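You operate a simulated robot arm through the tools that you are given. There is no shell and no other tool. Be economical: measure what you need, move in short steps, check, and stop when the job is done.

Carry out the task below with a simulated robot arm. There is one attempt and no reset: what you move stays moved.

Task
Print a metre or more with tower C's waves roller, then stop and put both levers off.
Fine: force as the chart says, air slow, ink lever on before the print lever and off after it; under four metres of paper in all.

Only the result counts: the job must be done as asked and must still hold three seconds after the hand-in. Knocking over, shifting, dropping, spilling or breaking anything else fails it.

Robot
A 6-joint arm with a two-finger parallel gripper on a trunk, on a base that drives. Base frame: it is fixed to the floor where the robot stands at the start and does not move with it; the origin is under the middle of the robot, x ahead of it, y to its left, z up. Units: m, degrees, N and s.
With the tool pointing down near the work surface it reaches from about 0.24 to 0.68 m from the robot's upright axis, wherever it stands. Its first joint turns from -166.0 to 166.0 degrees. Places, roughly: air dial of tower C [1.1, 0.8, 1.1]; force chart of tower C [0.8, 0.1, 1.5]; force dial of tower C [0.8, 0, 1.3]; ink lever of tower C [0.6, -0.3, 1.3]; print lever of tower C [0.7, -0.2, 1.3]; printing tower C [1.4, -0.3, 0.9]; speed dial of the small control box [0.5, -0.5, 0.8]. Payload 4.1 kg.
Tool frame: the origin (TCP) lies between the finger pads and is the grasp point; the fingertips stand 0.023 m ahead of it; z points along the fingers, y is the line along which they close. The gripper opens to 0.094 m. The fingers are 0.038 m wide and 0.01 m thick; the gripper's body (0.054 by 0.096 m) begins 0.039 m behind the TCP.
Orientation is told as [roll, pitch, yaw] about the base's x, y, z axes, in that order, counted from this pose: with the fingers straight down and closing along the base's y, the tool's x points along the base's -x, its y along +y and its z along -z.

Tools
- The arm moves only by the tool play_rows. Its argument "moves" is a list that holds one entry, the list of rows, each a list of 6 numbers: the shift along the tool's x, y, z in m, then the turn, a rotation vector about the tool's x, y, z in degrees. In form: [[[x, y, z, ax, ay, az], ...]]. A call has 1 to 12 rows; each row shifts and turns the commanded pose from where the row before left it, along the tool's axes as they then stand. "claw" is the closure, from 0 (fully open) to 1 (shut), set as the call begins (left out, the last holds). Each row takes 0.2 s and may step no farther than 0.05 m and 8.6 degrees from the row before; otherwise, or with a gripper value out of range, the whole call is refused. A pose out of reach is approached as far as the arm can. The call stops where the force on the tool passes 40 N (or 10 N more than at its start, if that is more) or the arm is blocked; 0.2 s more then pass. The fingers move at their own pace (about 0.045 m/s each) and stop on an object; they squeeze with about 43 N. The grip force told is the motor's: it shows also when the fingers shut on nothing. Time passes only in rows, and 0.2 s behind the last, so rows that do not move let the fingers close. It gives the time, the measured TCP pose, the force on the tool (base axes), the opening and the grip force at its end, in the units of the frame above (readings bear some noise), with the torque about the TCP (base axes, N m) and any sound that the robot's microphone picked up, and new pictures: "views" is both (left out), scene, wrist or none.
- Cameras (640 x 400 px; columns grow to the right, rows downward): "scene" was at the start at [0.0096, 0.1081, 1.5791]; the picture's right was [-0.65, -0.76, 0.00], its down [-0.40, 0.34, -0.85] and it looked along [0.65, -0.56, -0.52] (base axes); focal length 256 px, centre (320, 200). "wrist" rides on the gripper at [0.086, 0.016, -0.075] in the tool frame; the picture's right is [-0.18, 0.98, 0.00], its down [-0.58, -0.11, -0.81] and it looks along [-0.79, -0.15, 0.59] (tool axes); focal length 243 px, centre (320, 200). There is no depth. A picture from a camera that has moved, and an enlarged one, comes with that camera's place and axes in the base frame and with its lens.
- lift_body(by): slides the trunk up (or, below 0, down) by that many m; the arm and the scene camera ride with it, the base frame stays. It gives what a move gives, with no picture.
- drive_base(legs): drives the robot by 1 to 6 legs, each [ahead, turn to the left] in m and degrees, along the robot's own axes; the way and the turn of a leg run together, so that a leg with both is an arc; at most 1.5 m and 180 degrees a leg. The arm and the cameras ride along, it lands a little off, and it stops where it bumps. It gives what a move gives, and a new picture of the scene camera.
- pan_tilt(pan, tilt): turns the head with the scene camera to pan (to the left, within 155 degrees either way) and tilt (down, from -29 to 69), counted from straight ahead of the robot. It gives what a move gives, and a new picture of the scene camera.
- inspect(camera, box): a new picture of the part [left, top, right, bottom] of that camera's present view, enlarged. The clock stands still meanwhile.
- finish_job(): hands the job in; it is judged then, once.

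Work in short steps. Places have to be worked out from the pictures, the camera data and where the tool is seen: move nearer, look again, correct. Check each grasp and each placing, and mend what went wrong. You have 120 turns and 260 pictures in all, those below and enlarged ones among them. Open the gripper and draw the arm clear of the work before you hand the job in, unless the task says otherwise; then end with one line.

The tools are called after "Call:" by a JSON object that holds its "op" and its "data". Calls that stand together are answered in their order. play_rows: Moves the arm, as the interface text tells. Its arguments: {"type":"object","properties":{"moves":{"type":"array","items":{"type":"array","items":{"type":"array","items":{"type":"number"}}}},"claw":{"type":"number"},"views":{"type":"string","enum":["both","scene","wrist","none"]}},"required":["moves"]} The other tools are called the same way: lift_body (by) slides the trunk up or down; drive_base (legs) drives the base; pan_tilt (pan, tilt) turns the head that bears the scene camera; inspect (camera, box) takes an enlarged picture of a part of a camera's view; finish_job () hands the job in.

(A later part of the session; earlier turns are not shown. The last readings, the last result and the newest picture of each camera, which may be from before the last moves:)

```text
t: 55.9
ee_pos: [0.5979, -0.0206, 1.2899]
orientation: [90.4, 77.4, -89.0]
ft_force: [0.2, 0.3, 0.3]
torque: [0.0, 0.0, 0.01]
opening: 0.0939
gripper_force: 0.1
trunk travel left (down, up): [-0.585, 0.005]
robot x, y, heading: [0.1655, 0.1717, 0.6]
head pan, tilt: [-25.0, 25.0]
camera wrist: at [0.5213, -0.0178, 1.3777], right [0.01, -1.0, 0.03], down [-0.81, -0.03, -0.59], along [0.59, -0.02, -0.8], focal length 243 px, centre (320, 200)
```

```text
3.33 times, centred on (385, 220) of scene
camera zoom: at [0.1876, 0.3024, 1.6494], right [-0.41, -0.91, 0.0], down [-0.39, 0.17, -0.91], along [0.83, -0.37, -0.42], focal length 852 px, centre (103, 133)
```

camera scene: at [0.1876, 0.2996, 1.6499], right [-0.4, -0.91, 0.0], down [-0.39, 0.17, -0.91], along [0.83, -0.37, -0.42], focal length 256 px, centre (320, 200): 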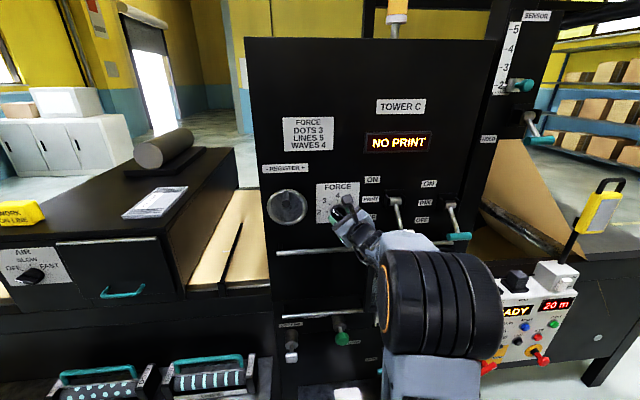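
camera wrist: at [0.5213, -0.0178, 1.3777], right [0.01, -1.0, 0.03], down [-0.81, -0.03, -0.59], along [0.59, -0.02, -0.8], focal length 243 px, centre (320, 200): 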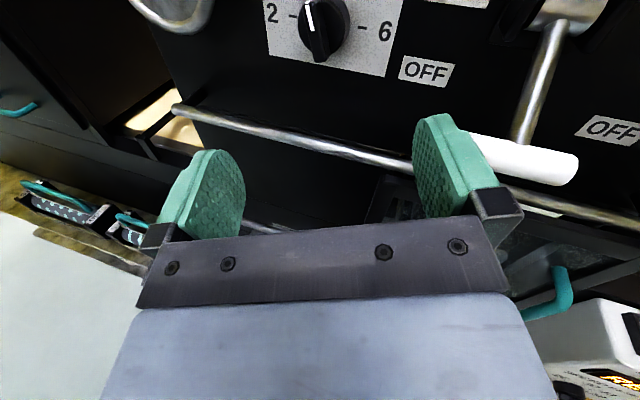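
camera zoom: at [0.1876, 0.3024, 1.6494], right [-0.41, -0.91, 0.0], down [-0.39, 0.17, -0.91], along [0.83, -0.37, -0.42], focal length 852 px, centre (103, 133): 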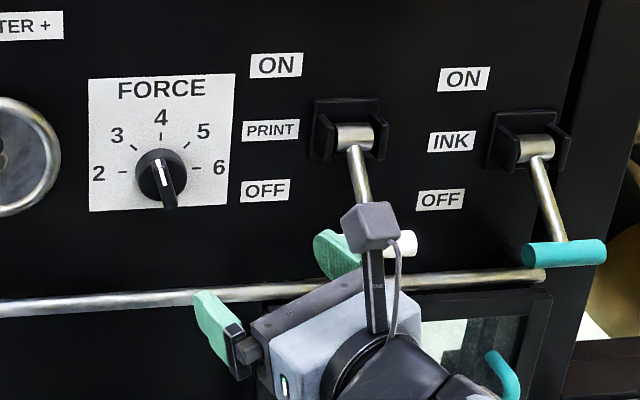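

Dial is now ~12° short of 4. I back off further, then lower the trunk by 0.2 and raise the tool again.

Call:
{"op": "play_rows", "data": {"moves": [[[0, 0, -0.04, 0, 0, 0], [0, 0, -0.04, 0, 0, 0]]], "views": "none"}}

Call:
{"op": "lift_body", "data": {"by": -0.2}}

Call:
{"op": "play_rows", "data": {"moves": [[[0.04, 0, 0, 0, 0, 2], [0.04, 0, 0, 0, 0, 2], [0.04, 0, 0, 0, 0, 2], [0.04, 0, 0, 0, 0, 2], [0.04, 0, 0, 0, 0, 2], [0, 0, 0.03, 0, 0, 0]]], "views": "both"}}

```text
t: 56.5
ee_pos: [0.5158, -0.0211, 1.2905]
orientation: [90.3, 77.4, -89.2]
ft_force: [0.0, -0.8, 0.5]
torque: [-0.01, -0.04, 0.01]
opening: 0.094
gripper_force: 0.0
trunk travel left (down, up): [-0.585, 0.005]
robot x, y, heading: [0.1623, 0.1717, 0.8]
head pan, tilt: [-25.0, 25.0]
```

```text
t: 58.7
ee_pos: [0.5172, -0.0208, 1.0903]
orientation: [90.4, 77.4, -89.2]
ft_force: [0.3, 0.2, -0.1]
torque: [0.01, 0.02, -0.03]
opening: 0.094
gripper_force: 0.1
trunk travel left (down, up): [-0.385, 0.205]
robot x, y, heading: [0.1629, 0.1716, 1.1]
head pan, tilt: [-25.0, 25.0]
```

```text
t: 60.1
ee_pos: [0.5448, 0.0098, 1.2894]
orientation: [93.7, 87.5, -85.9]
ft_force: [-1.1, -0.3, -0.4]
torque: [0.01, -0.01, 0.01]
opening: 0.0941
gripper_force: 0.2
trunk travel left (down, up): [-0.385, 0.205]
robot x, y, heading: [0.1675, 0.1722, 0.8]
head pan, tilt: [-25.0, 25.0]
camera scene: at [0.1881, 0.3021, 1.4495], right [-0.41, -0.91, 0.0], down [-0.39, 0.17, -0.91], along [0.83, -0.37, -0.42], focal length 256 px, centre (320, 200)
camera wrist: at [0.4687, -0.0035, 1.3768], right [0.01, -0.99, -0.14], down [-0.81, 0.07, -0.59], along [0.59, 0.12, -0.8], focal length 243 px, centre (320, 200)
```

scene: 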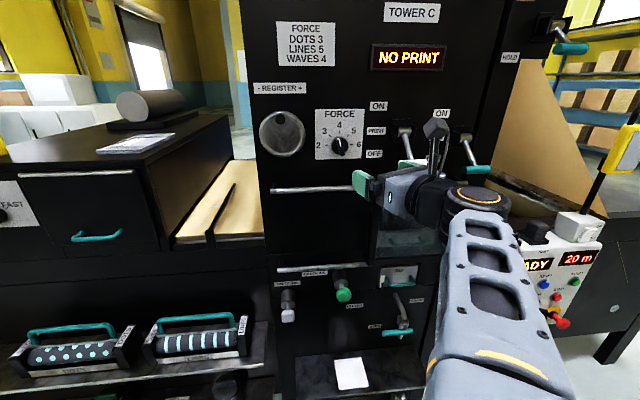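
wrist: 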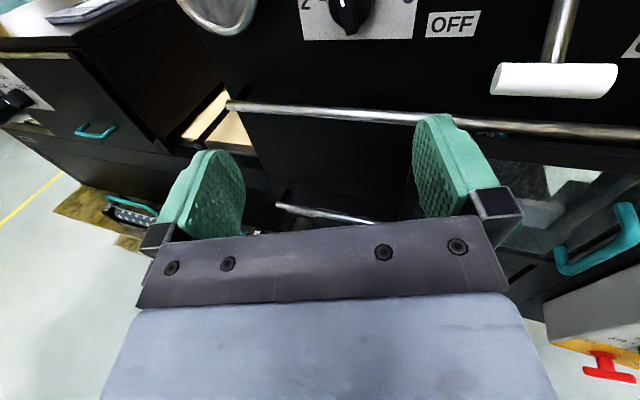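

Now the wrist sits to the gripper's right, still risking the print handle if pointing straight. For the last ~12° I'll yaw the tool 25° to the right, close the fingers, and nudge the bar's upper end to the right.

Call:
{"op": "play_rows", "data": {"moves": [[[0.01, 0, 0, 0, 0, 2.5], [0.01, 0, 0, -6.25, 0, 0], [0.01, 0, 0, -6.25, 0, 0], [0.006, 0, 0, -6.25, 0, 0], [0, 0, 0, -6.25, 0, 0]]], "claw": 1, "views": "both"}}

```text
t: 61.3
ee_pos: [0.5478, 0.0051, 1.3238]
orientation: [-8.8, 89.7, 146.1]
ft_force: [0.7, 0.4, -0.1]
torque: [-0.02, -0.05, 0.01]
opening: 0.0001
gripper_force: 13.7
trunk travel left (down, up): [-0.385, 0.205]
robot x, y, heading: [0.1625, 0.1767, 0.8]
head pan, tilt: [-25.0, 25.0]
camera scene: at [0.1884, 0.3022, 1.4519], right [-0.41, -0.91, 0.0], down [-0.39, 0.17, -0.91], along [0.83, -0.37, -0.42], focal length 256 px, centre (320, 200)
camera wrist: at [0.4719, 0.0214, 1.4097], right [-0.42, -0.89, -0.18], down [-0.69, 0.44, -0.58], along [0.6, -0.11, -0.8], focal length 243 px, centre (320, 200)
```

scene: 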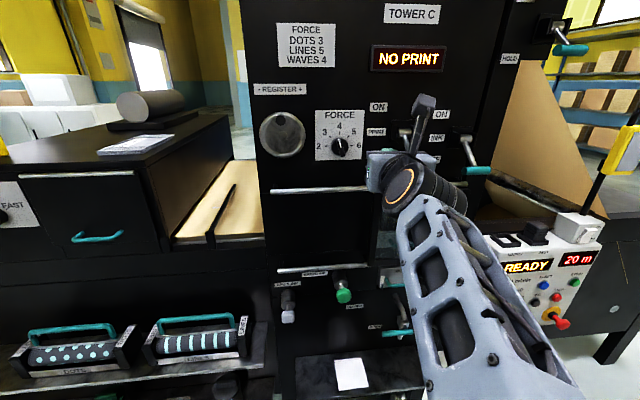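
wrist: 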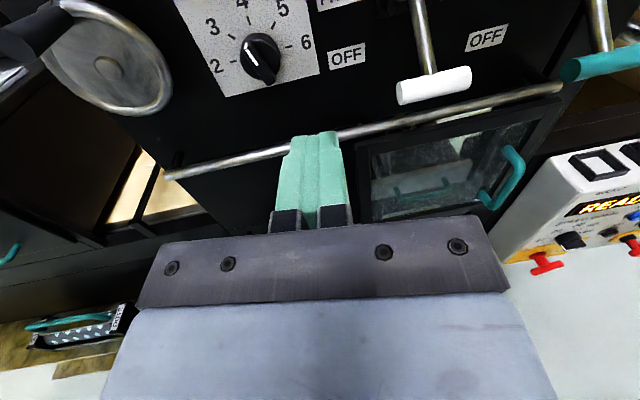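

Move toward left of the bar's upper end, staying clear of the register wheel.

Call:
{"op": "play_rows", "data": {"moves": [[[0, -0.024, 0.03, 0, 0, 0], [0, -0.024, 0.03, 0, 0, 0], [0, -0.024, 0.03, 0, 0, 0], [0, -0.02, 0.025, 0, 0, 0]]], "views": "both"}}

Call:
{"op": "inspect", "data": {"camera": "wrist", "box": [220, 30, 460, 180]}}

```text
t: 62.3
ee_pos: [0.6618, -0.0209, 1.316]
orientation: [167.5, 89.8, -36.4]
ft_force: [0.2, -1.1, -0.4]
torque: [0.03, 0.0, 0.02]
opening: 0.0
gripper_force: 42.3
out of reach, approached as far as the arm can: row 1, 2, 3, 4
trunk travel left (down, up): [-0.385, 0.205]
robot x, y, heading: [0.1628, 0.174, 0.6]
head pan, tilt: [-25.0, 25.0]
camera scene: at [0.1883, 0.3021, 1.4494], right [-0.41, -0.91, 0.0], down [-0.39, 0.17, -0.91], along [0.83, -0.37, -0.42], focal length 256 px, centre (320, 200)
camera wrist: at [0.5852, -0.0046, 1.4016], right [-0.4, -0.9, -0.18], down [-0.69, 0.42, -0.58], along [0.6, -0.11, -0.79], focal length 243 px, centre (320, 200)
```

scene: 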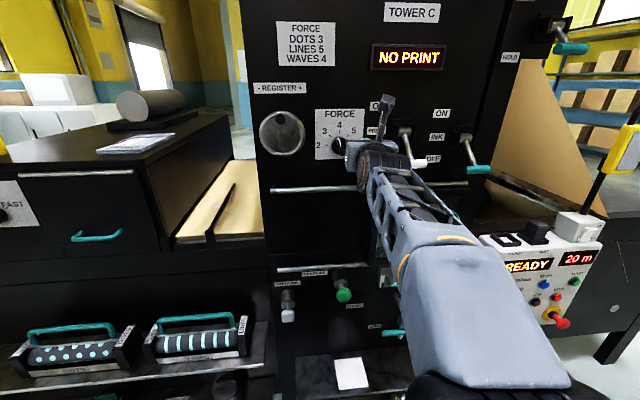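
wrist: 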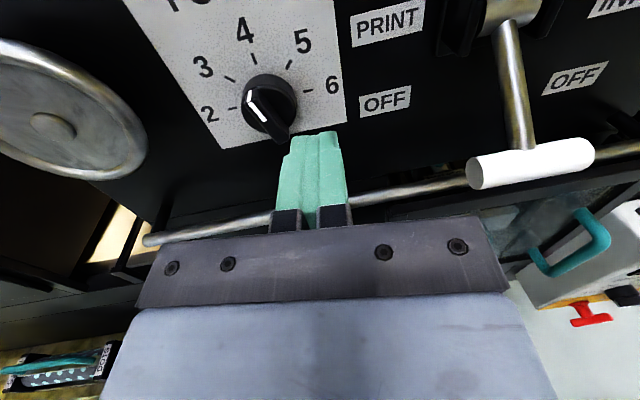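

```text
2.67 times, centred on (340, 105) of wrist
camera zoom: at [0.5852, -0.0046, 1.4016], right [-0.4, -0.9, -0.18], down [-0.69, 0.42, -0.58], along [0.6, -0.11, -0.79], focal length 647 px, centre (267, 453)
```

zoom: 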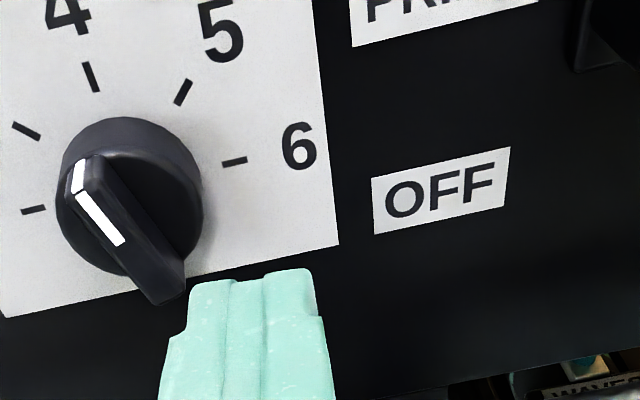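

The arm is stretched now. Pushing the bar's lower end left also turns it clockwise: I back off, raise the trunk 0.1 and put the tool low right of the bar's tail.

Call:
{"op": "play_rows", "data": {"moves": [[[0, 0, -0.04, 0, 0, 0], [-0.03, 0, -0.02, 0, 0, 0], [-0.04, 0, 0, 0, 0, 0]]], "views": "none"}}

Call:
{"op": "lift_body", "data": {"by": 0.1}}

Call:
{"op": "play_rows", "data": {"moves": [[[-0.03, 0, 0, 0, 0, 0], [-0.03, 0, 0, 0, 0, 0], [-0.015, 0, 0.02, 0, 0, 0], [0, 0, 0.02, 0, 0, 0]]], "views": "both"}}

```text
t: 63.1
ee_pos: [0.6068, 0.0052, 1.2452]
orientation: [152.4, 89.9, -52.3]
ft_force: [0.5, 0.4, 0.5]
torque: [0.04, -0.03, 0.0]
opening: 0.0
gripper_force: 42.5
trunk travel left (down, up): [-0.385, 0.205]
robot x, y, heading: [0.1652, 0.1741, 1.0]
head pan, tilt: [-25.0, 25.0]
```

```text
t: 64.4
ee_pos: [0.6074, 0.0035, 1.3464]
orientation: [139.6, 89.9, -65.1]
ft_force: [0.1, -0.3, 1.0]
torque: [-0.02, 0.0, 0.0]
opening: 0.0004
gripper_force: 42.4
trunk travel left (down, up): [-0.485, 0.105]
robot x, y, heading: [0.1615, 0.1738, 0.9]
head pan, tilt: [-25.0, 25.0]
```

```text
t: 65.4
ee_pos: [0.6463, -0.0059, 1.2724]
orientation: [76.0, 90.0, -129.2]
ft_force: [-0.5, 0.5, -0.2]
torque: [0.05, -0.04, 0.01]
opening: 0.0
gripper_force: 42.8
out of reach, approached as far as the arm can: row 2, 3
trunk travel left (down, up): [-0.485, 0.105]
robot x, y, heading: [0.165, 0.1747, 1.1]
head pan, tilt: [-25.0, 25.0]
camera scene: at [0.1885, 0.302, 1.5495], right [-0.41, -0.91, 0.0], down [-0.39, 0.17, -0.91], along [0.83, -0.37, -0.42], focal length 256 px, centre (320, 200)
camera wrist: at [0.5705, 0.0111, 1.3581], right [-0.42, -0.89, -0.18], down [-0.69, 0.44, -0.58], along [0.6, -0.12, -0.79], focal length 243 px, centre (320, 200)
```

scene: 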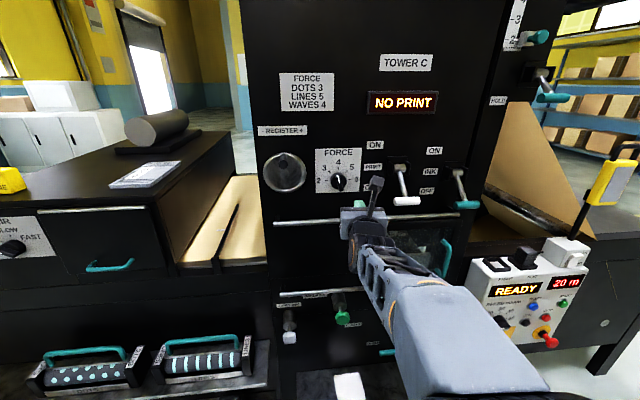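
wrist: 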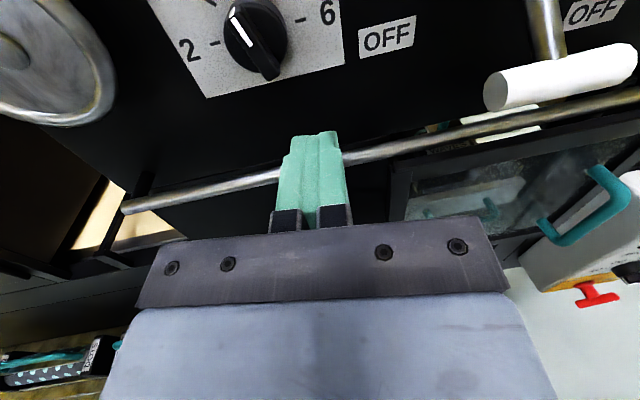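

Advance along the tool to just right of the tail of the bar.

Call:
{"op": "play_rows", "data": {"moves": [[[-0.004, -0.007, 0.03, 0, 0, 0], [0, 0, 0.03, 0, 0, 0], [0, 0, 0.03, 0, 0, 0]]], "views": "wrist"}}

Call:
{"op": "inspect", "data": {"camera": "wrist", "box": [200, 40, 440, 190]}}

```text
t: 66.2
ee_pos: [0.7314, -0.0372, 1.2677]
orientation: [80.0, 89.9, -125.0]
ft_force: [-0.6, -0.7, -0.2]
torque: [0.0, 0.03, 0.02]
opening: 0.0
gripper_force: 42.1
trunk travel left (down, up): [-0.485, 0.105]
robot x, y, heading: [0.1658, 0.1724, 1.0]
head pan, tilt: [-25.0, 25.0]
camera wrist: at [0.6555, -0.0213, 1.3539], right [-0.41, -0.89, -0.18], down [-0.69, 0.44, -0.58], along [0.6, -0.12, -0.79], focal length 243 px, centre (320, 200)
```

wrist: 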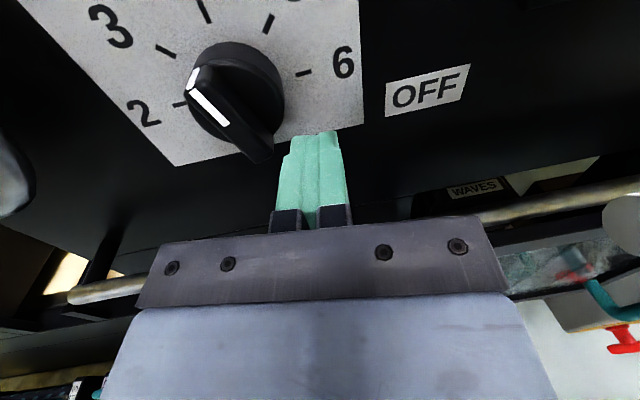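

```text
2.67 times, centred on (320, 115) of wrist
camera zoom: at [0.6555, -0.0213, 1.3539], right [-0.41, -0.89, -0.18], down [-0.69, 0.44, -0.58], along [0.6, -0.12, -0.79], focal length 647 px, centre (320, 427)
```

zoom: 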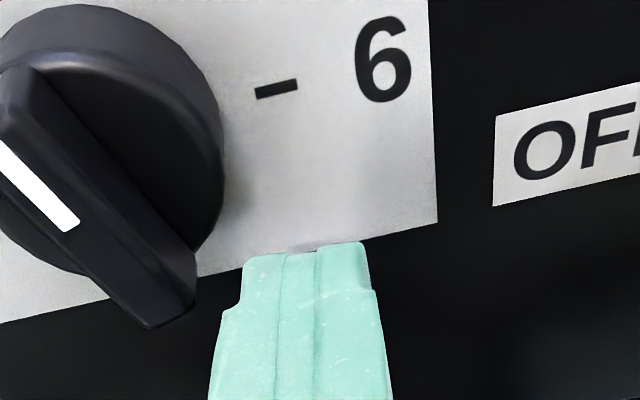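

The tip sits just right of the bar's tail. Advance 7 mm, then sweep left 11 mm.

Call:
{"op": "play_rows", "data": {"moves": [[[0, 0, 0.007, 0, 0, 0], [0, -0.0036, -0.0017, 0, 0, 0], [0, -0.0036, -0.0017, 0, 0, 0], [0, -0.0027, -0.0013, 0, 0, 0]]], "views": "wrist"}}

Call:
{"op": "inspect", "data": {"camera": "scene", "box": [290, 140, 450, 250]}}

```text
t: 67.2
ee_pos: [0.7367, -0.0295, 1.2678]
orientation: [150.8, 89.8, -53.9]
ft_force: [0.0, 0.2, 0.7]
torque: [0.02, -0.01, -0.01]
opening: 0.0
gripper_force: 42.3
trunk travel left (down, up): [-0.485, 0.105]
robot x, y, heading: [0.167, 0.1726, 0.8]
head pan, tilt: [-25.0, 25.0]
camera wrist: at [0.6608, -0.013, 1.3539], right [-0.41, -0.89, -0.18], down [-0.69, 0.43, -0.58], along [0.6, -0.11, -0.79], focal length 243 px, centre (320, 200)
```

wrist: 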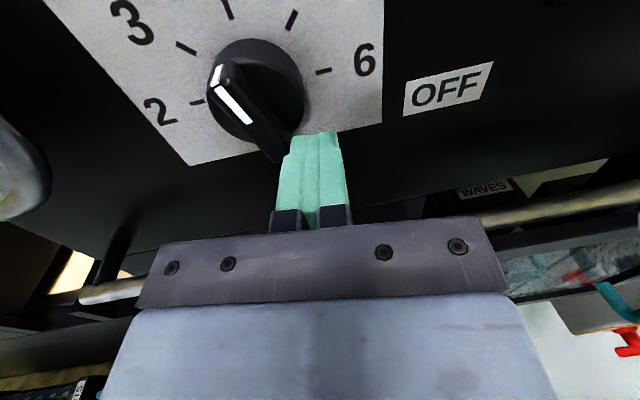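

```text
3.64 times, centred on (370, 195) of scene
camera zoom: at [0.1882, 0.3021, 1.5495], right [-0.41, -0.91, 0.0], down [-0.39, 0.17, -0.91], along [0.83, -0.37, -0.42], focal length 930 px, centre (138, 218)
```

zoom: 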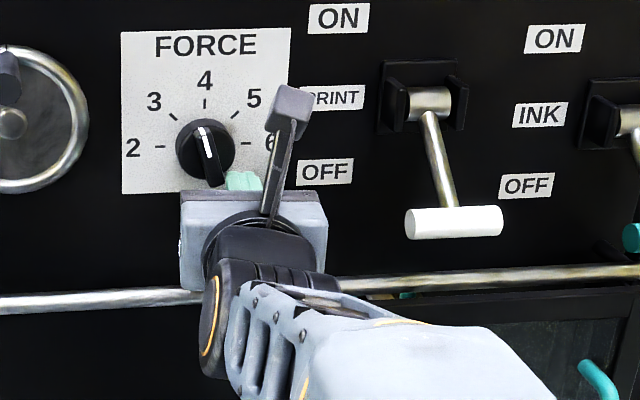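

Tip is about to touch. Push left 6 mm more.

Call:
{"op": "play_rows", "data": {"moves": [[[0, -0.0018, -0.0008, 0, 0, 0], [0, -0.0018, -0.0008, 0, 0, 0], [0, -0.0018, -0.0008, 0, 0, 0]]], "views": "wrist"}}

Call:
{"op": "inspect", "data": {"camera": "scene", "box": [310, 140, 400, 210]}}

```text
t: 68.0
ee_pos: [0.7371, -0.0239, 1.267]
orientation: [153.4, 90.0, -51.4]
ft_force: [1.1, 0.9, 0.5]
torque: [0.01, 0.02, 0.0]
opening: 0.0002
gripper_force: 42.6
trunk travel left (down, up): [-0.485, 0.105]
robot x, y, heading: [0.1628, 0.1718, 0.8]
head pan, tilt: [-25.0, 25.0]
camera wrist: at [0.6609, -0.0073, 1.3532], right [-0.41, -0.89, -0.18], down [-0.69, 0.44, -0.58], along [0.6, -0.11, -0.79], focal length 243 px, centre (320, 200)
```

wrist: 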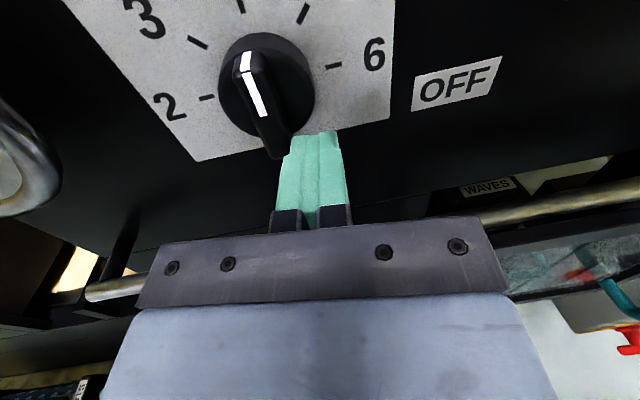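

```text
5.71 times, centred on (355, 175) of scene
camera zoom: at [0.1882, 0.3021, 1.5495], right [-0.41, -0.91, 0.0], down [-0.39, 0.17, -0.91], along [0.83, -0.37, -0.42], focal length 1461 px, centre (120, 343)
```

zoom: 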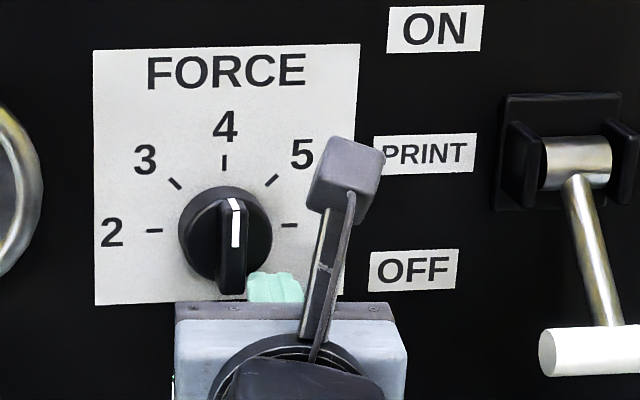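

The pointer now stands at 4. Move away right a touch, retreat, and verify.

Call:
{"op": "play_rows", "data": {"moves": [[[0, 0.005, 0, 0, 0, 0], [0, 0, -0.04, 0, 0, 0], [0, 0, -0.04, 0, 0, 0], [0, 0, -0.04, 0, 0, 0]]], "views": "wrist"}}

Call:
{"op": "inspect", "data": {"camera": "scene", "box": [310, 140, 400, 210]}}

```text
t: 69.0
ee_pos: [0.6238, 0.0213, 1.2686]
orientation: [114.0, 89.9, -90.6]
ft_force: [0.4, 0.0, -0.3]
torque: [0.03, -0.03, 0.0]
opening: 0.0001
gripper_force: 43.0
trunk travel left (down, up): [-0.485, 0.105]
robot x, y, heading: [0.1647, 0.1715, 0.7]
head pan, tilt: [-25.0, 25.0]
camera wrist: at [0.5478, 0.0383, 1.3532], right [-0.41, -0.89, -0.18], down [-0.69, 0.43, -0.58], along [0.6, -0.11, -0.79], focal length 243 px, centre (320, 200)
```

wrist: 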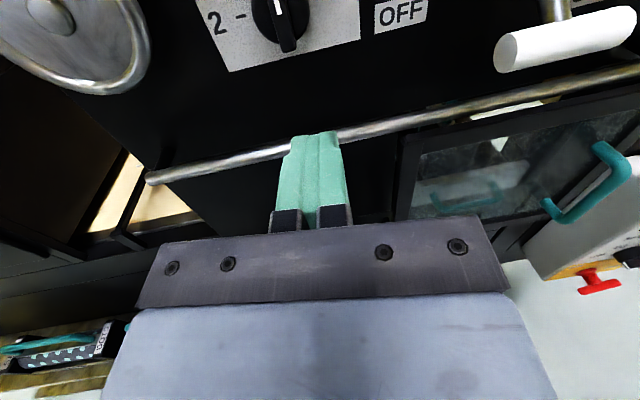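

```text
5.71 times, centred on (355, 175) of scene
camera zoom: at [0.1878, 0.3023, 1.5495], right [-0.41, -0.91, 0.0], down [-0.39, 0.17, -0.91], along [0.83, -0.37, -0.42], focal length 1461 px, centre (120, 343)
```

zoom: 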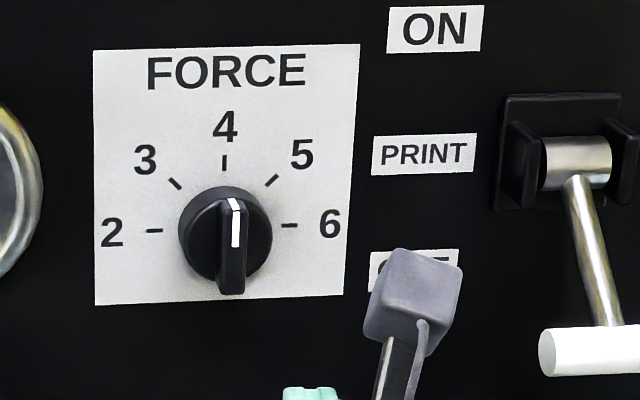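

Force is at 4. I note the machine front is turned ~15° clockwise from the base axes (its right end is nearer). Now the air dial (~[0.97, 0.78, 1.17]): I retract, straighten the tool, and drive there, facing -15°.

Call:
{"op": "play_rows", "data": {"moves": [[[0, 0, -0.03, 0, 0, 0], [0, 0, -0.03, 6.25, 0, 0], [0, 0, -0.03, 6.25, 0, 0], [0, 0, 0, 6.25, 0, 0], [0, 0, 0, 6.25, 0, 0]]], "claw": 0, "views": "none"}}

Call:
{"op": "drive_base", "data": {"legs": [[0, 71.5], [0.95, 0], [0, -87.3]]}}

```text
t: 70.4
ee_pos: [0.5748, 0.1739, 1.2408]
orientation: [2.9, 84.3, -178.1]
ft_force: [0.8, 0.4, 0.3]
torque: [0.0, -0.01, 0.0]
opening: 0.094
gripper_force: 0.0
out of reach, approached as far as the arm can: row 2, 3, 4, 5
trunk travel left (down, up): [-0.485, 0.105]
robot x, y, heading: [0.1666, 0.1719, 0.9]
head pan, tilt: [-25.0, 25.0]
stopped in row 5: the arm was blocked; the commanded pose is now the measured one
```

```text
t: 82.2
ee_pos: [0.8688, 0.9617, 1.2424]
orientation: [2.7, 84.4, 164.7]
ft_force: [-0.6, 0.3, 0.1]
torque: [-0.01, 0.0, 0.03]
opening: 0.0941
gripper_force: 0.0
trunk travel left (down, up): [-0.485, 0.105]
robot x, y, heading: [0.4786, 1.082, -16.4]
head pan, tilt: [-25.0, 25.0]
camera scene: at [0.5377, 1.1973, 1.5495], right [-0.66, -0.75, 0.0], down [-0.32, 0.28, -0.91], along [0.68, -0.6, -0.42], focal length 256 px, centre (320, 200)
```

scene: 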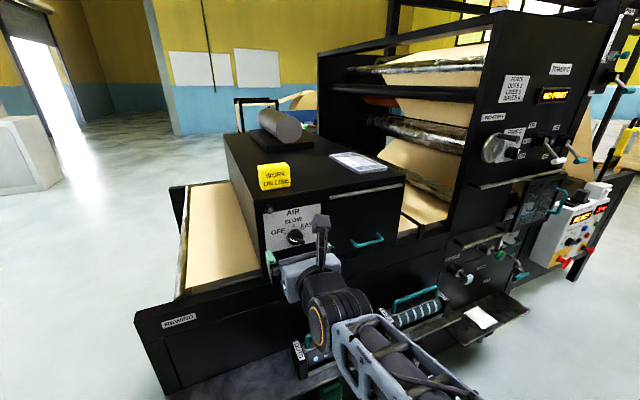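

Arrived, tool near the dial. Take close pictures.

Call:
{"op": "play_rows", "data": {"moves": [[[0, 0, -0.02, 0, 0, 0]]], "views": "wrist"}}

Call:
{"op": "inspect", "data": {"camera": "scene", "box": [240, 180, 400, 290]}}

```text
t: 82.8
ee_pos: [0.864, 0.9617, 1.2154]
orientation: [2.4, 79.4, 164.3]
ft_force: [0.3, -0.2, -0.5]
torque: [0.01, -0.01, -0.02]
opening: 0.0939
gripper_force: 0.0
trunk travel left (down, up): [-0.485, 0.105]
robot x, y, heading: [0.4768, 1.0796, -16.7]
head pan, tilt: [-25.0, 25.0]
stopped in row 1: the arm was blocked; the commanded pose is now the measured one
camera wrist: at [0.8032, 0.9648, 1.3136], right [-0.34, -0.93, -0.17], down [-0.82, 0.38, -0.42], along [0.46, 0.0, -0.89], focal length 243 px, centre (320, 200)
```

wrist: 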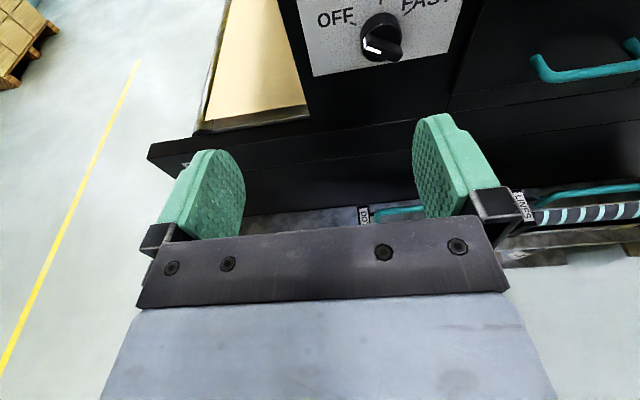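

```text
3.64 times, centred on (320, 235) of scene
camera zoom: at [0.5379, 1.1973, 1.5491], right [-0.66, -0.75, 0.0], down [-0.32, 0.28, -0.91], along [0.68, -0.6, -0.42], focal length 930 px, centre (320, 73)
```

zoom: 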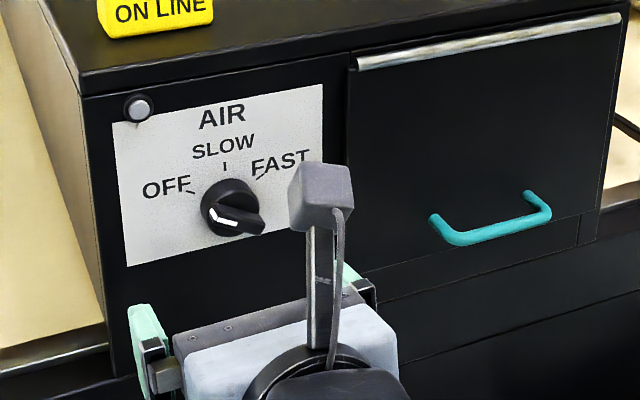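

Dial at ≈[0.963, 0.877, 1.20]; I need the robot ~0.14 m further left for a comfortable reach.

Call:
{"op": "drive_base", "data": {"legs": [[0, 90], [0.14, 0], [0, -89.5]]}}

Call:
{"op": "play_rows", "data": {"moves": [[[0, 0.03, 0, 0, 0, 0], [0, 0.03, 0, 0, 0, 0], [0, 0.03, 0, 0, 0, 0]]], "views": "both"}}

```text
t: 91.7
ee_pos: [0.9047, 1.1042, 1.2165]
orientation: [2.3, 79.4, 165.1]
ft_force: [-0.5, 0.3, -0.5]
torque: [0.01, 0.0, 0.04]
opening: 0.094
gripper_force: 0.0
trunk travel left (down, up): [-0.485, 0.105]
robot x, y, heading: [0.5164, 1.2202, -15.5]
head pan, tilt: [-25.0, 25.0]
camera scene: at [0.576, 1.3343, 1.5495], right [-0.65, -0.76, 0.0], down [-0.32, 0.28, -0.91], along [0.69, -0.59, -0.42], focal length 256 px, centre (320, 200)
```

scene: 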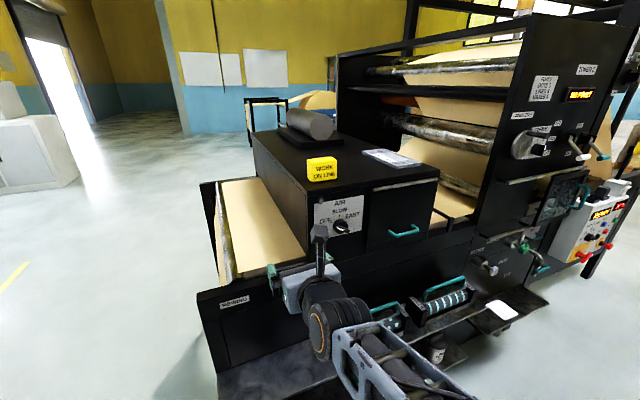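

```text
t: 92.5
ee_pos: [0.9038, 1.0966, 1.2214]
orientation: [3.6, 79.4, 165.4]
ft_force: [0.3, 0.5, -0.3]
torque: [0.01, -0.02, 0.0]
opening: 0.0943
gripper_force: 0.1
out of reach, approached as far as the arm can: row 1, 2, 3
trunk travel left (down, up): [-0.485, 0.105]
robot x, y, heading: [0.5149, 1.2182, -15.8]
head pan, tilt: [-25.0, 25.0]
camera scene: at [0.5759, 1.3342, 1.5494], right [-0.65, -0.76, 0.0], down [-0.32, 0.28, -0.91], along [0.69, -0.59, -0.42], focal length 256 px, centre (320, 200)
camera wrist: at [0.8437, 1.1, 1.3194], right [-0.34, -0.93, -0.17], down [-0.82, 0.38, -0.42], along [0.46, 0.0, -0.89], focal length 243 px, centre (320, 200)
```

scene: 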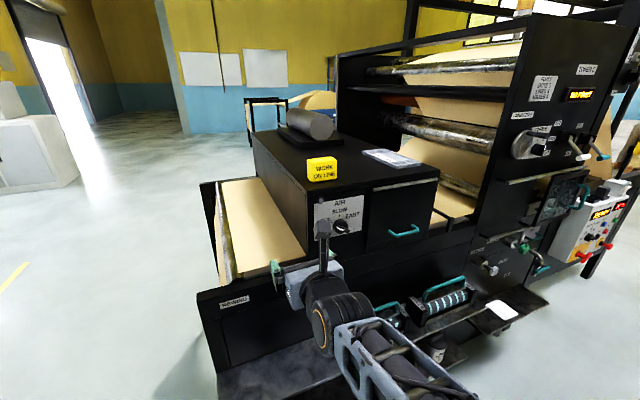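
wrist: 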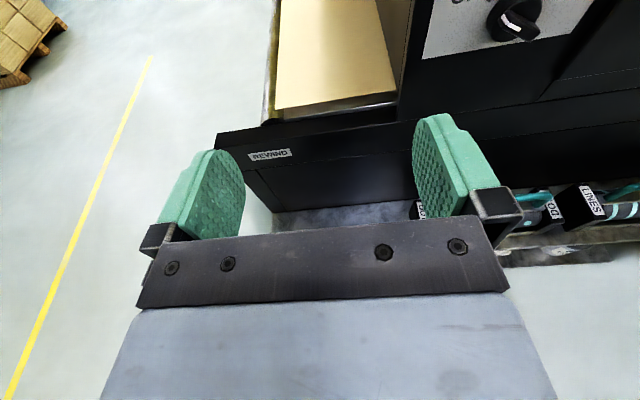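

The arm is stuck near a joint limit. I pitch the tool down and lower it to escape, then shift right.

Call:
{"op": "play_rows", "data": {"moves": [[[0, 0, -0.02, 0, -8, 0], [0, 0, -0.02, 0, -8, 0], [0, 0, -0.02, 0, -8, 0], [0, 0, -0.02, 0, -8, 0], [0, 0.03, 0, 0, 0, 0], [0, 0.03, 0, 0, 0, 0], [0, 0.03, 0, 0, 0, 0]]], "views": "wrist"}}

```text
t: 94.1
ee_pos: [0.8106, 1.04, 1.255]
orientation: [2.0, 48.8, 167.8]
ft_force: [0.2, -0.2, 1.0]
torque: [-0.02, 0.01, 0.03]
opening: 0.0939
gripper_force: 0.1
out of reach, approached as far as the arm can: row 2, 3, 4
trunk travel left (down, up): [-0.485, 0.105]
robot x, y, heading: [0.5147, 1.2149, -15.6]
head pan, tilt: [-25.0, 25.0]
camera wrist: at [0.8076, 1.0259, 1.3697], right [-0.35, -0.93, -0.12], down [-0.94, 0.34, 0.09], along [-0.05, 0.14, -0.99], focal length 243 px, centre (320, 200)
```

wrist: 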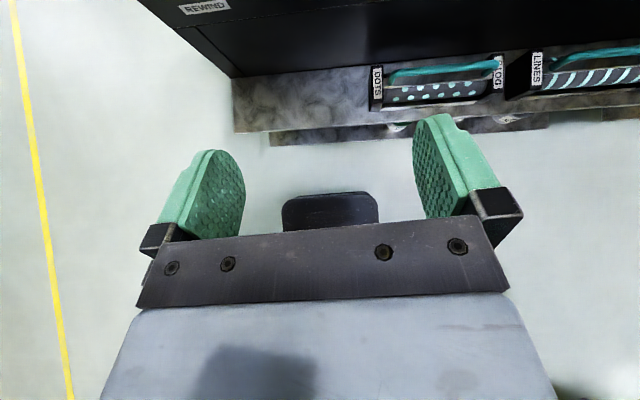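

Now it moves. Shift right 0.11, then pitch back up to level with some forward motion.

Call:
{"op": "play_rows", "data": {"moves": [[[0, 0.03, 0, 0, 0, 0], [0, 0.03, 0, 0, 0, 0], [0, 0.03, 0, 0, 0, 0], [0, 0.02, 0, 0, 0, 0], [0, 0, 0, 0, 8.2, 0], [0, 0, 0, 0, 8.2, 0], [0, 0, 0, 0, 8.2, 0], [-0.01, 0, 0, 0, 8.2, 0], [-0.01, 0, 0, 0, 8.2, 0]]], "views": "both"}}

```text
t: 94.6
ee_pos: [0.8292, 1.0424, 1.2586]
orientation: [2.3, 48.6, 176.5]
ft_force: [0.7, 0.2, -0.5]
torque: [-0.01, -0.03, 0.01]
opening: 0.094
gripper_force: 0.0
trunk travel left (down, up): [-0.485, 0.105]
robot x, y, heading: [0.5186, 1.2175, -15.9]
head pan, tilt: [-25.0, 25.0]
stopped in row 2: the arm was blocked; the commanded pose is now the measured one
camera scene: at [0.5756, 1.3348, 1.5494], right [-0.65, -0.76, 0.0], down [-0.32, 0.28, -0.91], along [0.69, -0.59, -0.42], focal length 256 px, centre (320, 200)
camera wrist: at [0.8277, 1.029, 1.373], right [-0.21, -0.97, -0.11], down [-0.98, 0.2, 0.09], along [-0.07, 0.13, -0.99], focal length 243 px, centre (320, 200)
```

scene: 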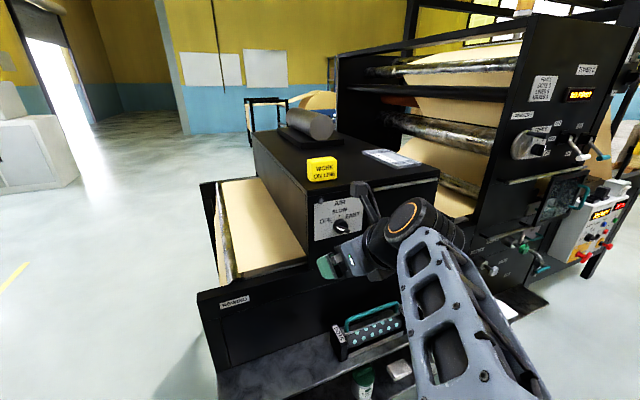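
wrist: 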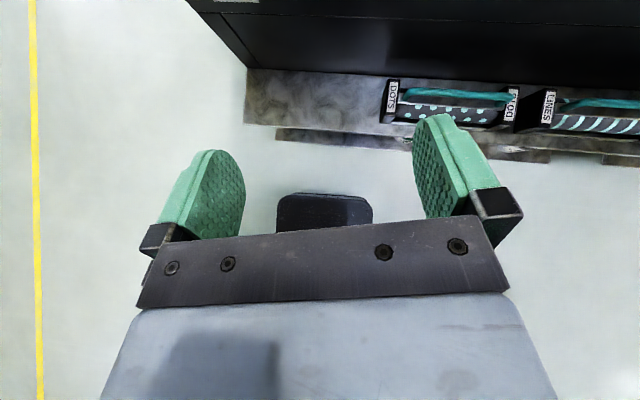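

The arm changed its configuration. I continue to the right.

Call:
{"op": "play_rows", "data": {"moves": [[[0, 0.02, 0, 0, 0, 0], [0, 0.03, 0, 0, 0, 0], [0, 0.03, 0, 0, 0, 0]]], "views": "scene"}}

```text
t: 95.4
ee_pos: [0.8227, 0.9602, 1.262]
orientation: [2.1, 48.6, 176.4]
ft_force: [0.1, -0.9, 0.2]
torque: [-0.02, 0.01, 0.02]
opening: 0.0942
gripper_force: 0.1
trunk travel left (down, up): [-0.485, 0.105]
robot x, y, heading: [0.5174, 1.2158, -15.6]
head pan, tilt: [-25.0, 25.0]
camera scene: at [0.5763, 1.3331, 1.5495], right [-0.65, -0.76, 0.0], down [-0.32, 0.28, -0.91], along [0.69, -0.59, -0.42], focal length 256 px, centre (320, 200)
```

scene: 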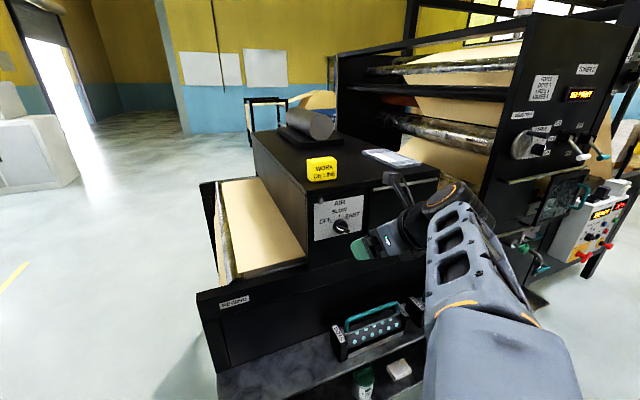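

Good. Pitch up to level and yaw to face the panel.

Call:
{"op": "play_rows", "data": {"moves": [[[0, 0, 0, 0, 8, 0], [0, 0, 0, 0, 8, 0], [0, 0, 0, 0, 8, 0], [0, 0, 0, 0, 8, 0], [0, 0, 0, 0, 8, 0], [0, 0, 0, -5.5, 0, 0], [0, 0, 0, -6, 0, 0]]], "views": "both"}}

```text
t: 97.0
ee_pos: [0.8229, 0.9605, 1.2619]
orientation: [63.2, 88.1, -133.6]
ft_force: [1.3, 0.6, -0.2]
torque: [-0.01, -0.02, -0.02]
opening: 0.0939
gripper_force: 0.1
trunk travel left (down, up): [-0.485, 0.105]
robot x, y, heading: [0.5164, 1.2177, -15.8]
head pan, tilt: [-25.0, 25.0]
camera scene: at [0.5759, 1.3346, 1.5494], right [-0.65, -0.76, 0.0], down [-0.32, 0.28, -0.91], along [0.69, -0.59, -0.42], focal length 256 px, centre (320, 200)
camera wrist: at [0.7473, 0.9701, 1.3485], right [-0.29, -0.95, -0.15], down [-0.75, 0.32, -0.57], along [0.59, -0.05, -0.81], focal length 243 px, centre (320, 200)
```

scene: 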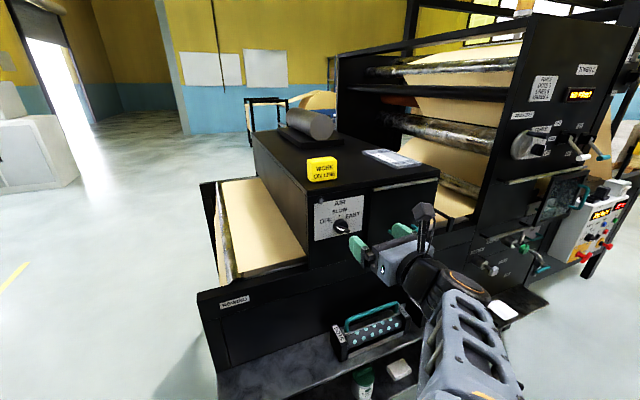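
wrist: 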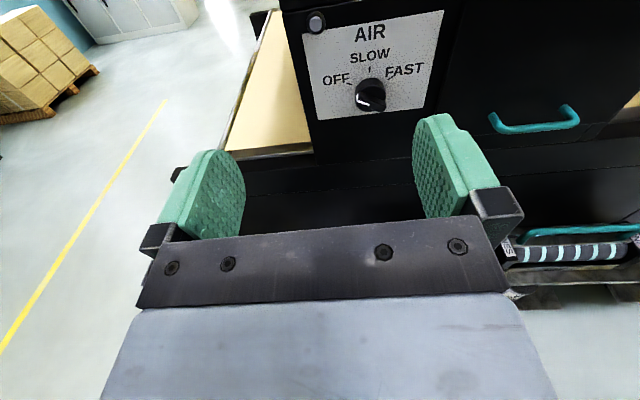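

Dial triangulated at ≈[1.06, 0.83, 1.13]. Move down 0.13, right 0.05, forward 0.13.

Call:
{"op": "play_rows", "data": {"moves": [[[-0.033, 0.013, 0.03, 0, 0, 0], [-0.033, 0.013, 0.03, 0, 0, 0], [-0.033, 0.013, 0.03, 0, 0, 0], [-0.03, 0.012, 0.03, 0, 0, 0]]], "views": "wrist"}}

Call:
{"op": "inspect", "data": {"camera": "wrist", "box": [220, 0, 420, 125]}}

```text
t: 98.0
ee_pos: [0.9216, 0.8765, 1.1286]
orientation: [62.1, 87.9, -134.8]
ft_force: [-0.5, -0.2, 0.5]
torque: [-0.02, 0.01, 0.02]
opening: 0.0939
gripper_force: 0.0
trunk travel left (down, up): [-0.485, 0.105]
robot x, y, heading: [0.5192, 1.2152, -15.3]
head pan, tilt: [-25.0, 25.0]
camera wrist: at [0.8442, 0.8845, 1.216], right [-0.29, -0.95, -0.15], down [-0.76, 0.32, -0.57], along [0.59, -0.05, -0.81], focal length 243 px, centre (320, 200)
```

wrist: 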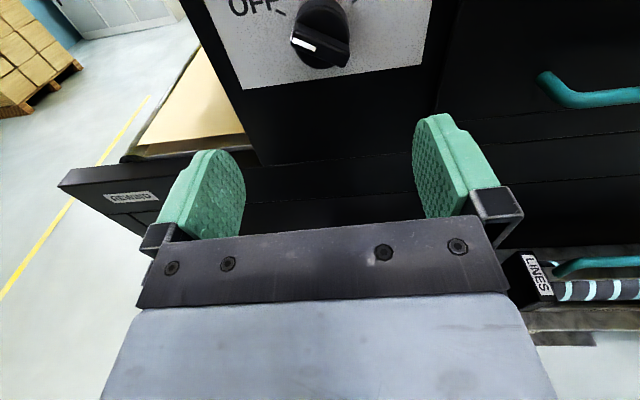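

```text
3.20 times, centred on (320, 62) of wrist
camera zoom: at [0.8442, 0.8845, 1.216], right [-0.29, -0.95, -0.15], down [-0.76, 0.32, -0.57], along [0.59, -0.05, -0.81], focal length 776 px, centre (320, 640)
```

zoom: 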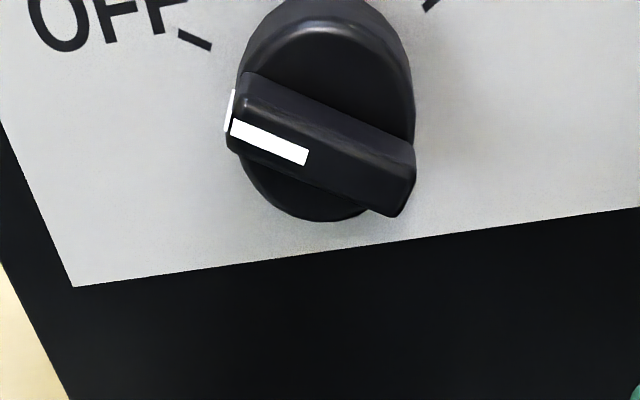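

Nicely centred. Roll -60° to match the bar, and advance 0.08.

Call:
{"op": "play_rows", "data": {"moves": [[[0, 0, 0, 0, 0, -7.5], [0, 0, 0, 0, 0, -7.5], [0, 0, 0, 0, 0, -7.5], [0, 0, 0, 0, 0, -7.5], [0, 0, 0, 0, 0, -7.5], [0, 0, 0, 0, 0, -7.5], [0, 0, 0, 0, 0, -7.5], [0, 0, 0, 0, 0, -7.5], [0, 0, 0.03, 0, 0, 0], [0, 0, 0.03, 0, 0, 0], [0, 0, 0.02, 0, 0, 0]]], "views": "both"}}

Call:
{"op": "inspect", "data": {"camera": "wrist", "box": [220, 50, 420, 200]}}

```text
t: 100.4
ee_pos: [0.9978, 0.8523, 1.1295]
orientation: [88.9, 28.0, -107.3]
ft_force: [0.4, -0.6, 0.6]
torque: [-0.01, 0.0, 0.05]
opening: 0.0942
gripper_force: 0.1
trunk travel left (down, up): [-0.485, 0.105]
robot x, y, heading: [0.519, 1.2164, -15.8]
head pan, tilt: [-25.0, 25.0]
camera scene: at [0.5762, 1.3341, 1.5495], right [-0.65, -0.76, 0.0], down [-0.32, 0.28, -0.91], along [0.69, -0.59, -0.42], focal length 256 px, centre (320, 200)
camera wrist: at [0.945, 0.9394, 1.1859], right [-0.17, -0.6, 0.78], down [-0.91, -0.21, -0.36], along [0.38, -0.77, -0.51], focal length 243 px, centre (320, 200)
```

scene: 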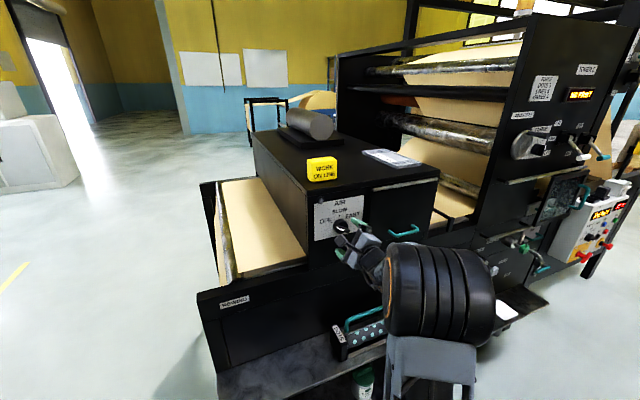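
wrist: 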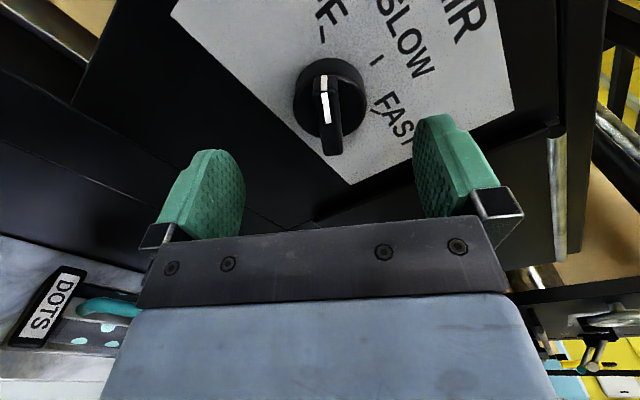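

```text
2.67 times, centred on (320, 125) of wrist
camera zoom: at [0.945, 0.9394, 1.1859], right [-0.17, -0.6, 0.78], down [-0.91, -0.21, -0.36], along [0.38, -0.77, -0.51], focal length 647 px, centre (320, 400)
```

zoom: 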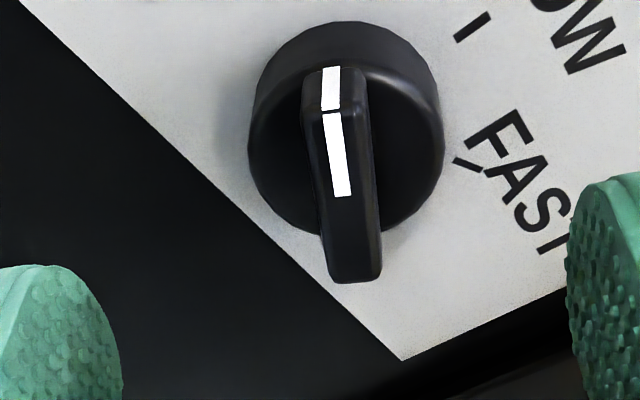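

Shift +5 mm along the closing axis, advance 0.033 and close on the bar.

Call:
{"op": "play_rows", "data": {"moves": [[[0, 0.005, 0.013, 0, 0, 0], [0, 0, 0.01, 0, 0, 0], [0, 0, 0.01, 0, 0, 0]]], "views": "none"}}

Call:
{"op": "play_rows", "data": {"moves": [[[0, 0, 0, 0, 0, 0], [0, 0, 0, 0, 0, 0], [0, 0, 0, 0, 0, 0], [0, 0, 0, 0, 0, 0], [0, 0, 0, 0, 0, 0]]], "claw": 1, "views": "wrist"}}

```text
t: 101.2
ee_pos: [1.0285, 0.8413, 1.1347]
orientation: [88.9, 28.1, -107.2]
ft_force: [-0.5, -0.2, 0.4]
torque: [0.02, -0.02, 0.01]
opening: 0.0939
gripper_force: 0.2
trunk travel left (down, up): [-0.485, 0.105]
robot x, y, heading: [0.5167, 1.214, -15.7]
head pan, tilt: [-25.0, 25.0]
```

```text
t: 102.4
ee_pos: [1.0284, 0.8409, 1.1352]
orientation: [89.0, 28.1, -107.2]
ft_force: [2.9, -2.6, 5.0]
torque: [-0.02, -0.11, -0.25]
opening: 0.0449
gripper_force: 45.1
trunk travel left (down, up): [-0.485, 0.105]
robot x, y, heading: [0.516, 1.2169, -15.7]
head pan, tilt: [-25.0, 25.0]
camera wrist: at [0.9753, 0.9278, 1.1908], right [-0.17, -0.6, 0.78], down [-0.91, -0.21, -0.36], along [0.38, -0.77, -0.51], focal length 243 px, centre (320, 200)
```

wrist: 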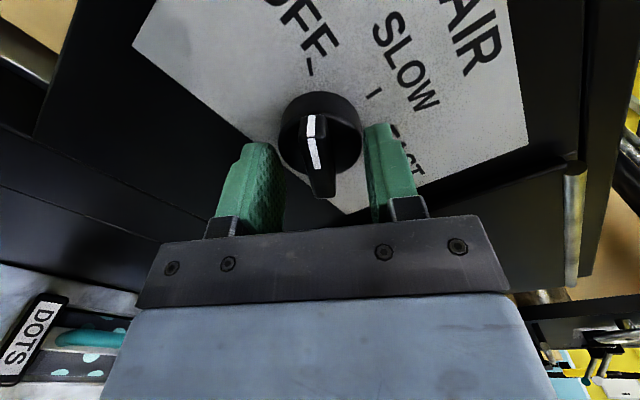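

The fingers hold the knob body squarely with little force. Turn +30° and check.

Call:
{"op": "play_rows", "data": {"moves": [[[0, 0, 0, 0, 0, 6], [0, 0, 0, 0, 0, 6], [0, 0, 0, 0, 0, 6], [0, 0, 0, 0, 0, 6], [0, 0, 0, 0, 0, 6]]], "views": "wrist"}}

```text
t: 103.6
ee_pos: [1.0278, 0.8412, 1.1349]
orientation: [88.3, 58.3, -108.2]
ft_force: [6.8, -1.7, 6.4]
torque: [-0.35, -1.04, 0.77]
opening: 0.0447
gripper_force: 45.2
trunk travel left (down, up): [-0.485, 0.105]
robot x, y, heading: [0.5118, 1.2155, -15.4]
head pan, tilt: [-25.0, 25.0]
camera wrist: at [0.9649, 0.8924, 1.2176], right [-0.26, -0.9, 0.36], down [-0.84, 0.03, -0.54], along [0.47, -0.44, -0.76], focal length 243 px, centre (320, 200)
```

wrist: 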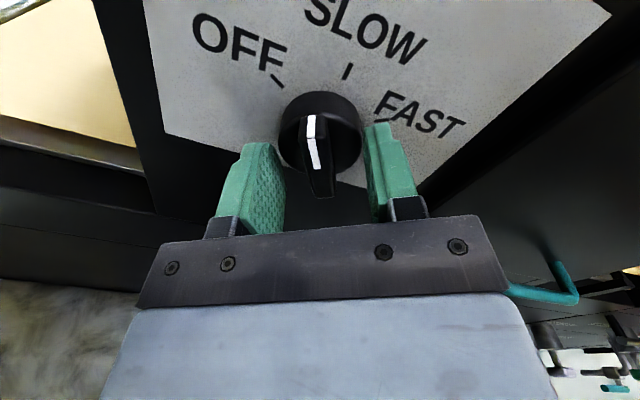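

Works perfectly: it has turned 30°. Turn 31° more toward SLOW.

Call:
{"op": "play_rows", "data": {"moves": [[[0, 0, 0, 0, 0, 6], [0, 0, 0, 0, 0, 6], [0, 0, 0, 0, 0, 6], [0, 0, 0, 0, 0, 6], [0, 0, 0, 0, 0, 6], [0, 0, 0, 0, 0, 1]]], "views": "wrist"}}

Call:
{"op": "inspect", "data": {"camera": "scene", "box": [290, 170, 410, 270]}}

```text
t: 105.0
ee_pos: [1.0276, 0.8412, 1.1346]
orientation: [39.5, 88.9, -157.1]
ft_force: [5.2, 1.4, 7.8]
torque: [-0.43, -1.2, 0.35]
opening: 0.0445
gripper_force: 45.0
trunk travel left (down, up): [-0.485, 0.105]
robot x, y, heading: [0.5171, 1.2164, -15.8]
head pan, tilt: [-25.0, 25.0]
camera wrist: at [0.9515, 0.8479, 1.2221], right [-0.29, -0.94, -0.17], down [-0.75, 0.33, -0.57], along [0.59, -0.03, -0.8], focal length 243 px, centre (320, 200)
```

wrist: 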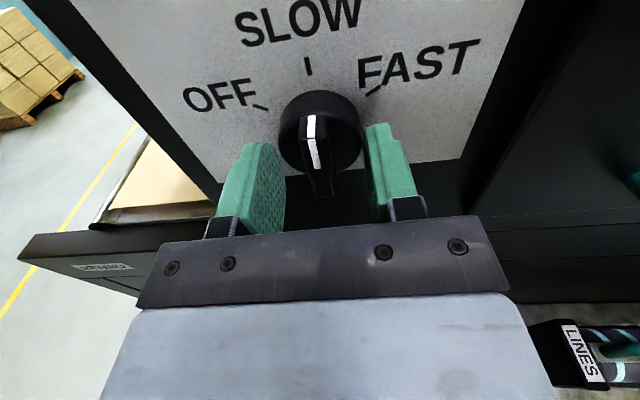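

```text
4.00 times, centred on (350, 220) of scene
camera zoom: at [0.5761, 1.335, 1.5494], right [-0.65, -0.76, 0.0], down [-0.32, 0.28, -0.91], along [0.69, -0.59, -0.42], focal length 1023 px, centre (200, 120)
```

zoom: 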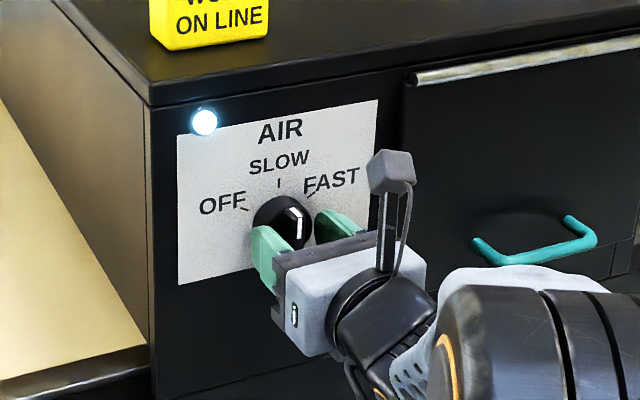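

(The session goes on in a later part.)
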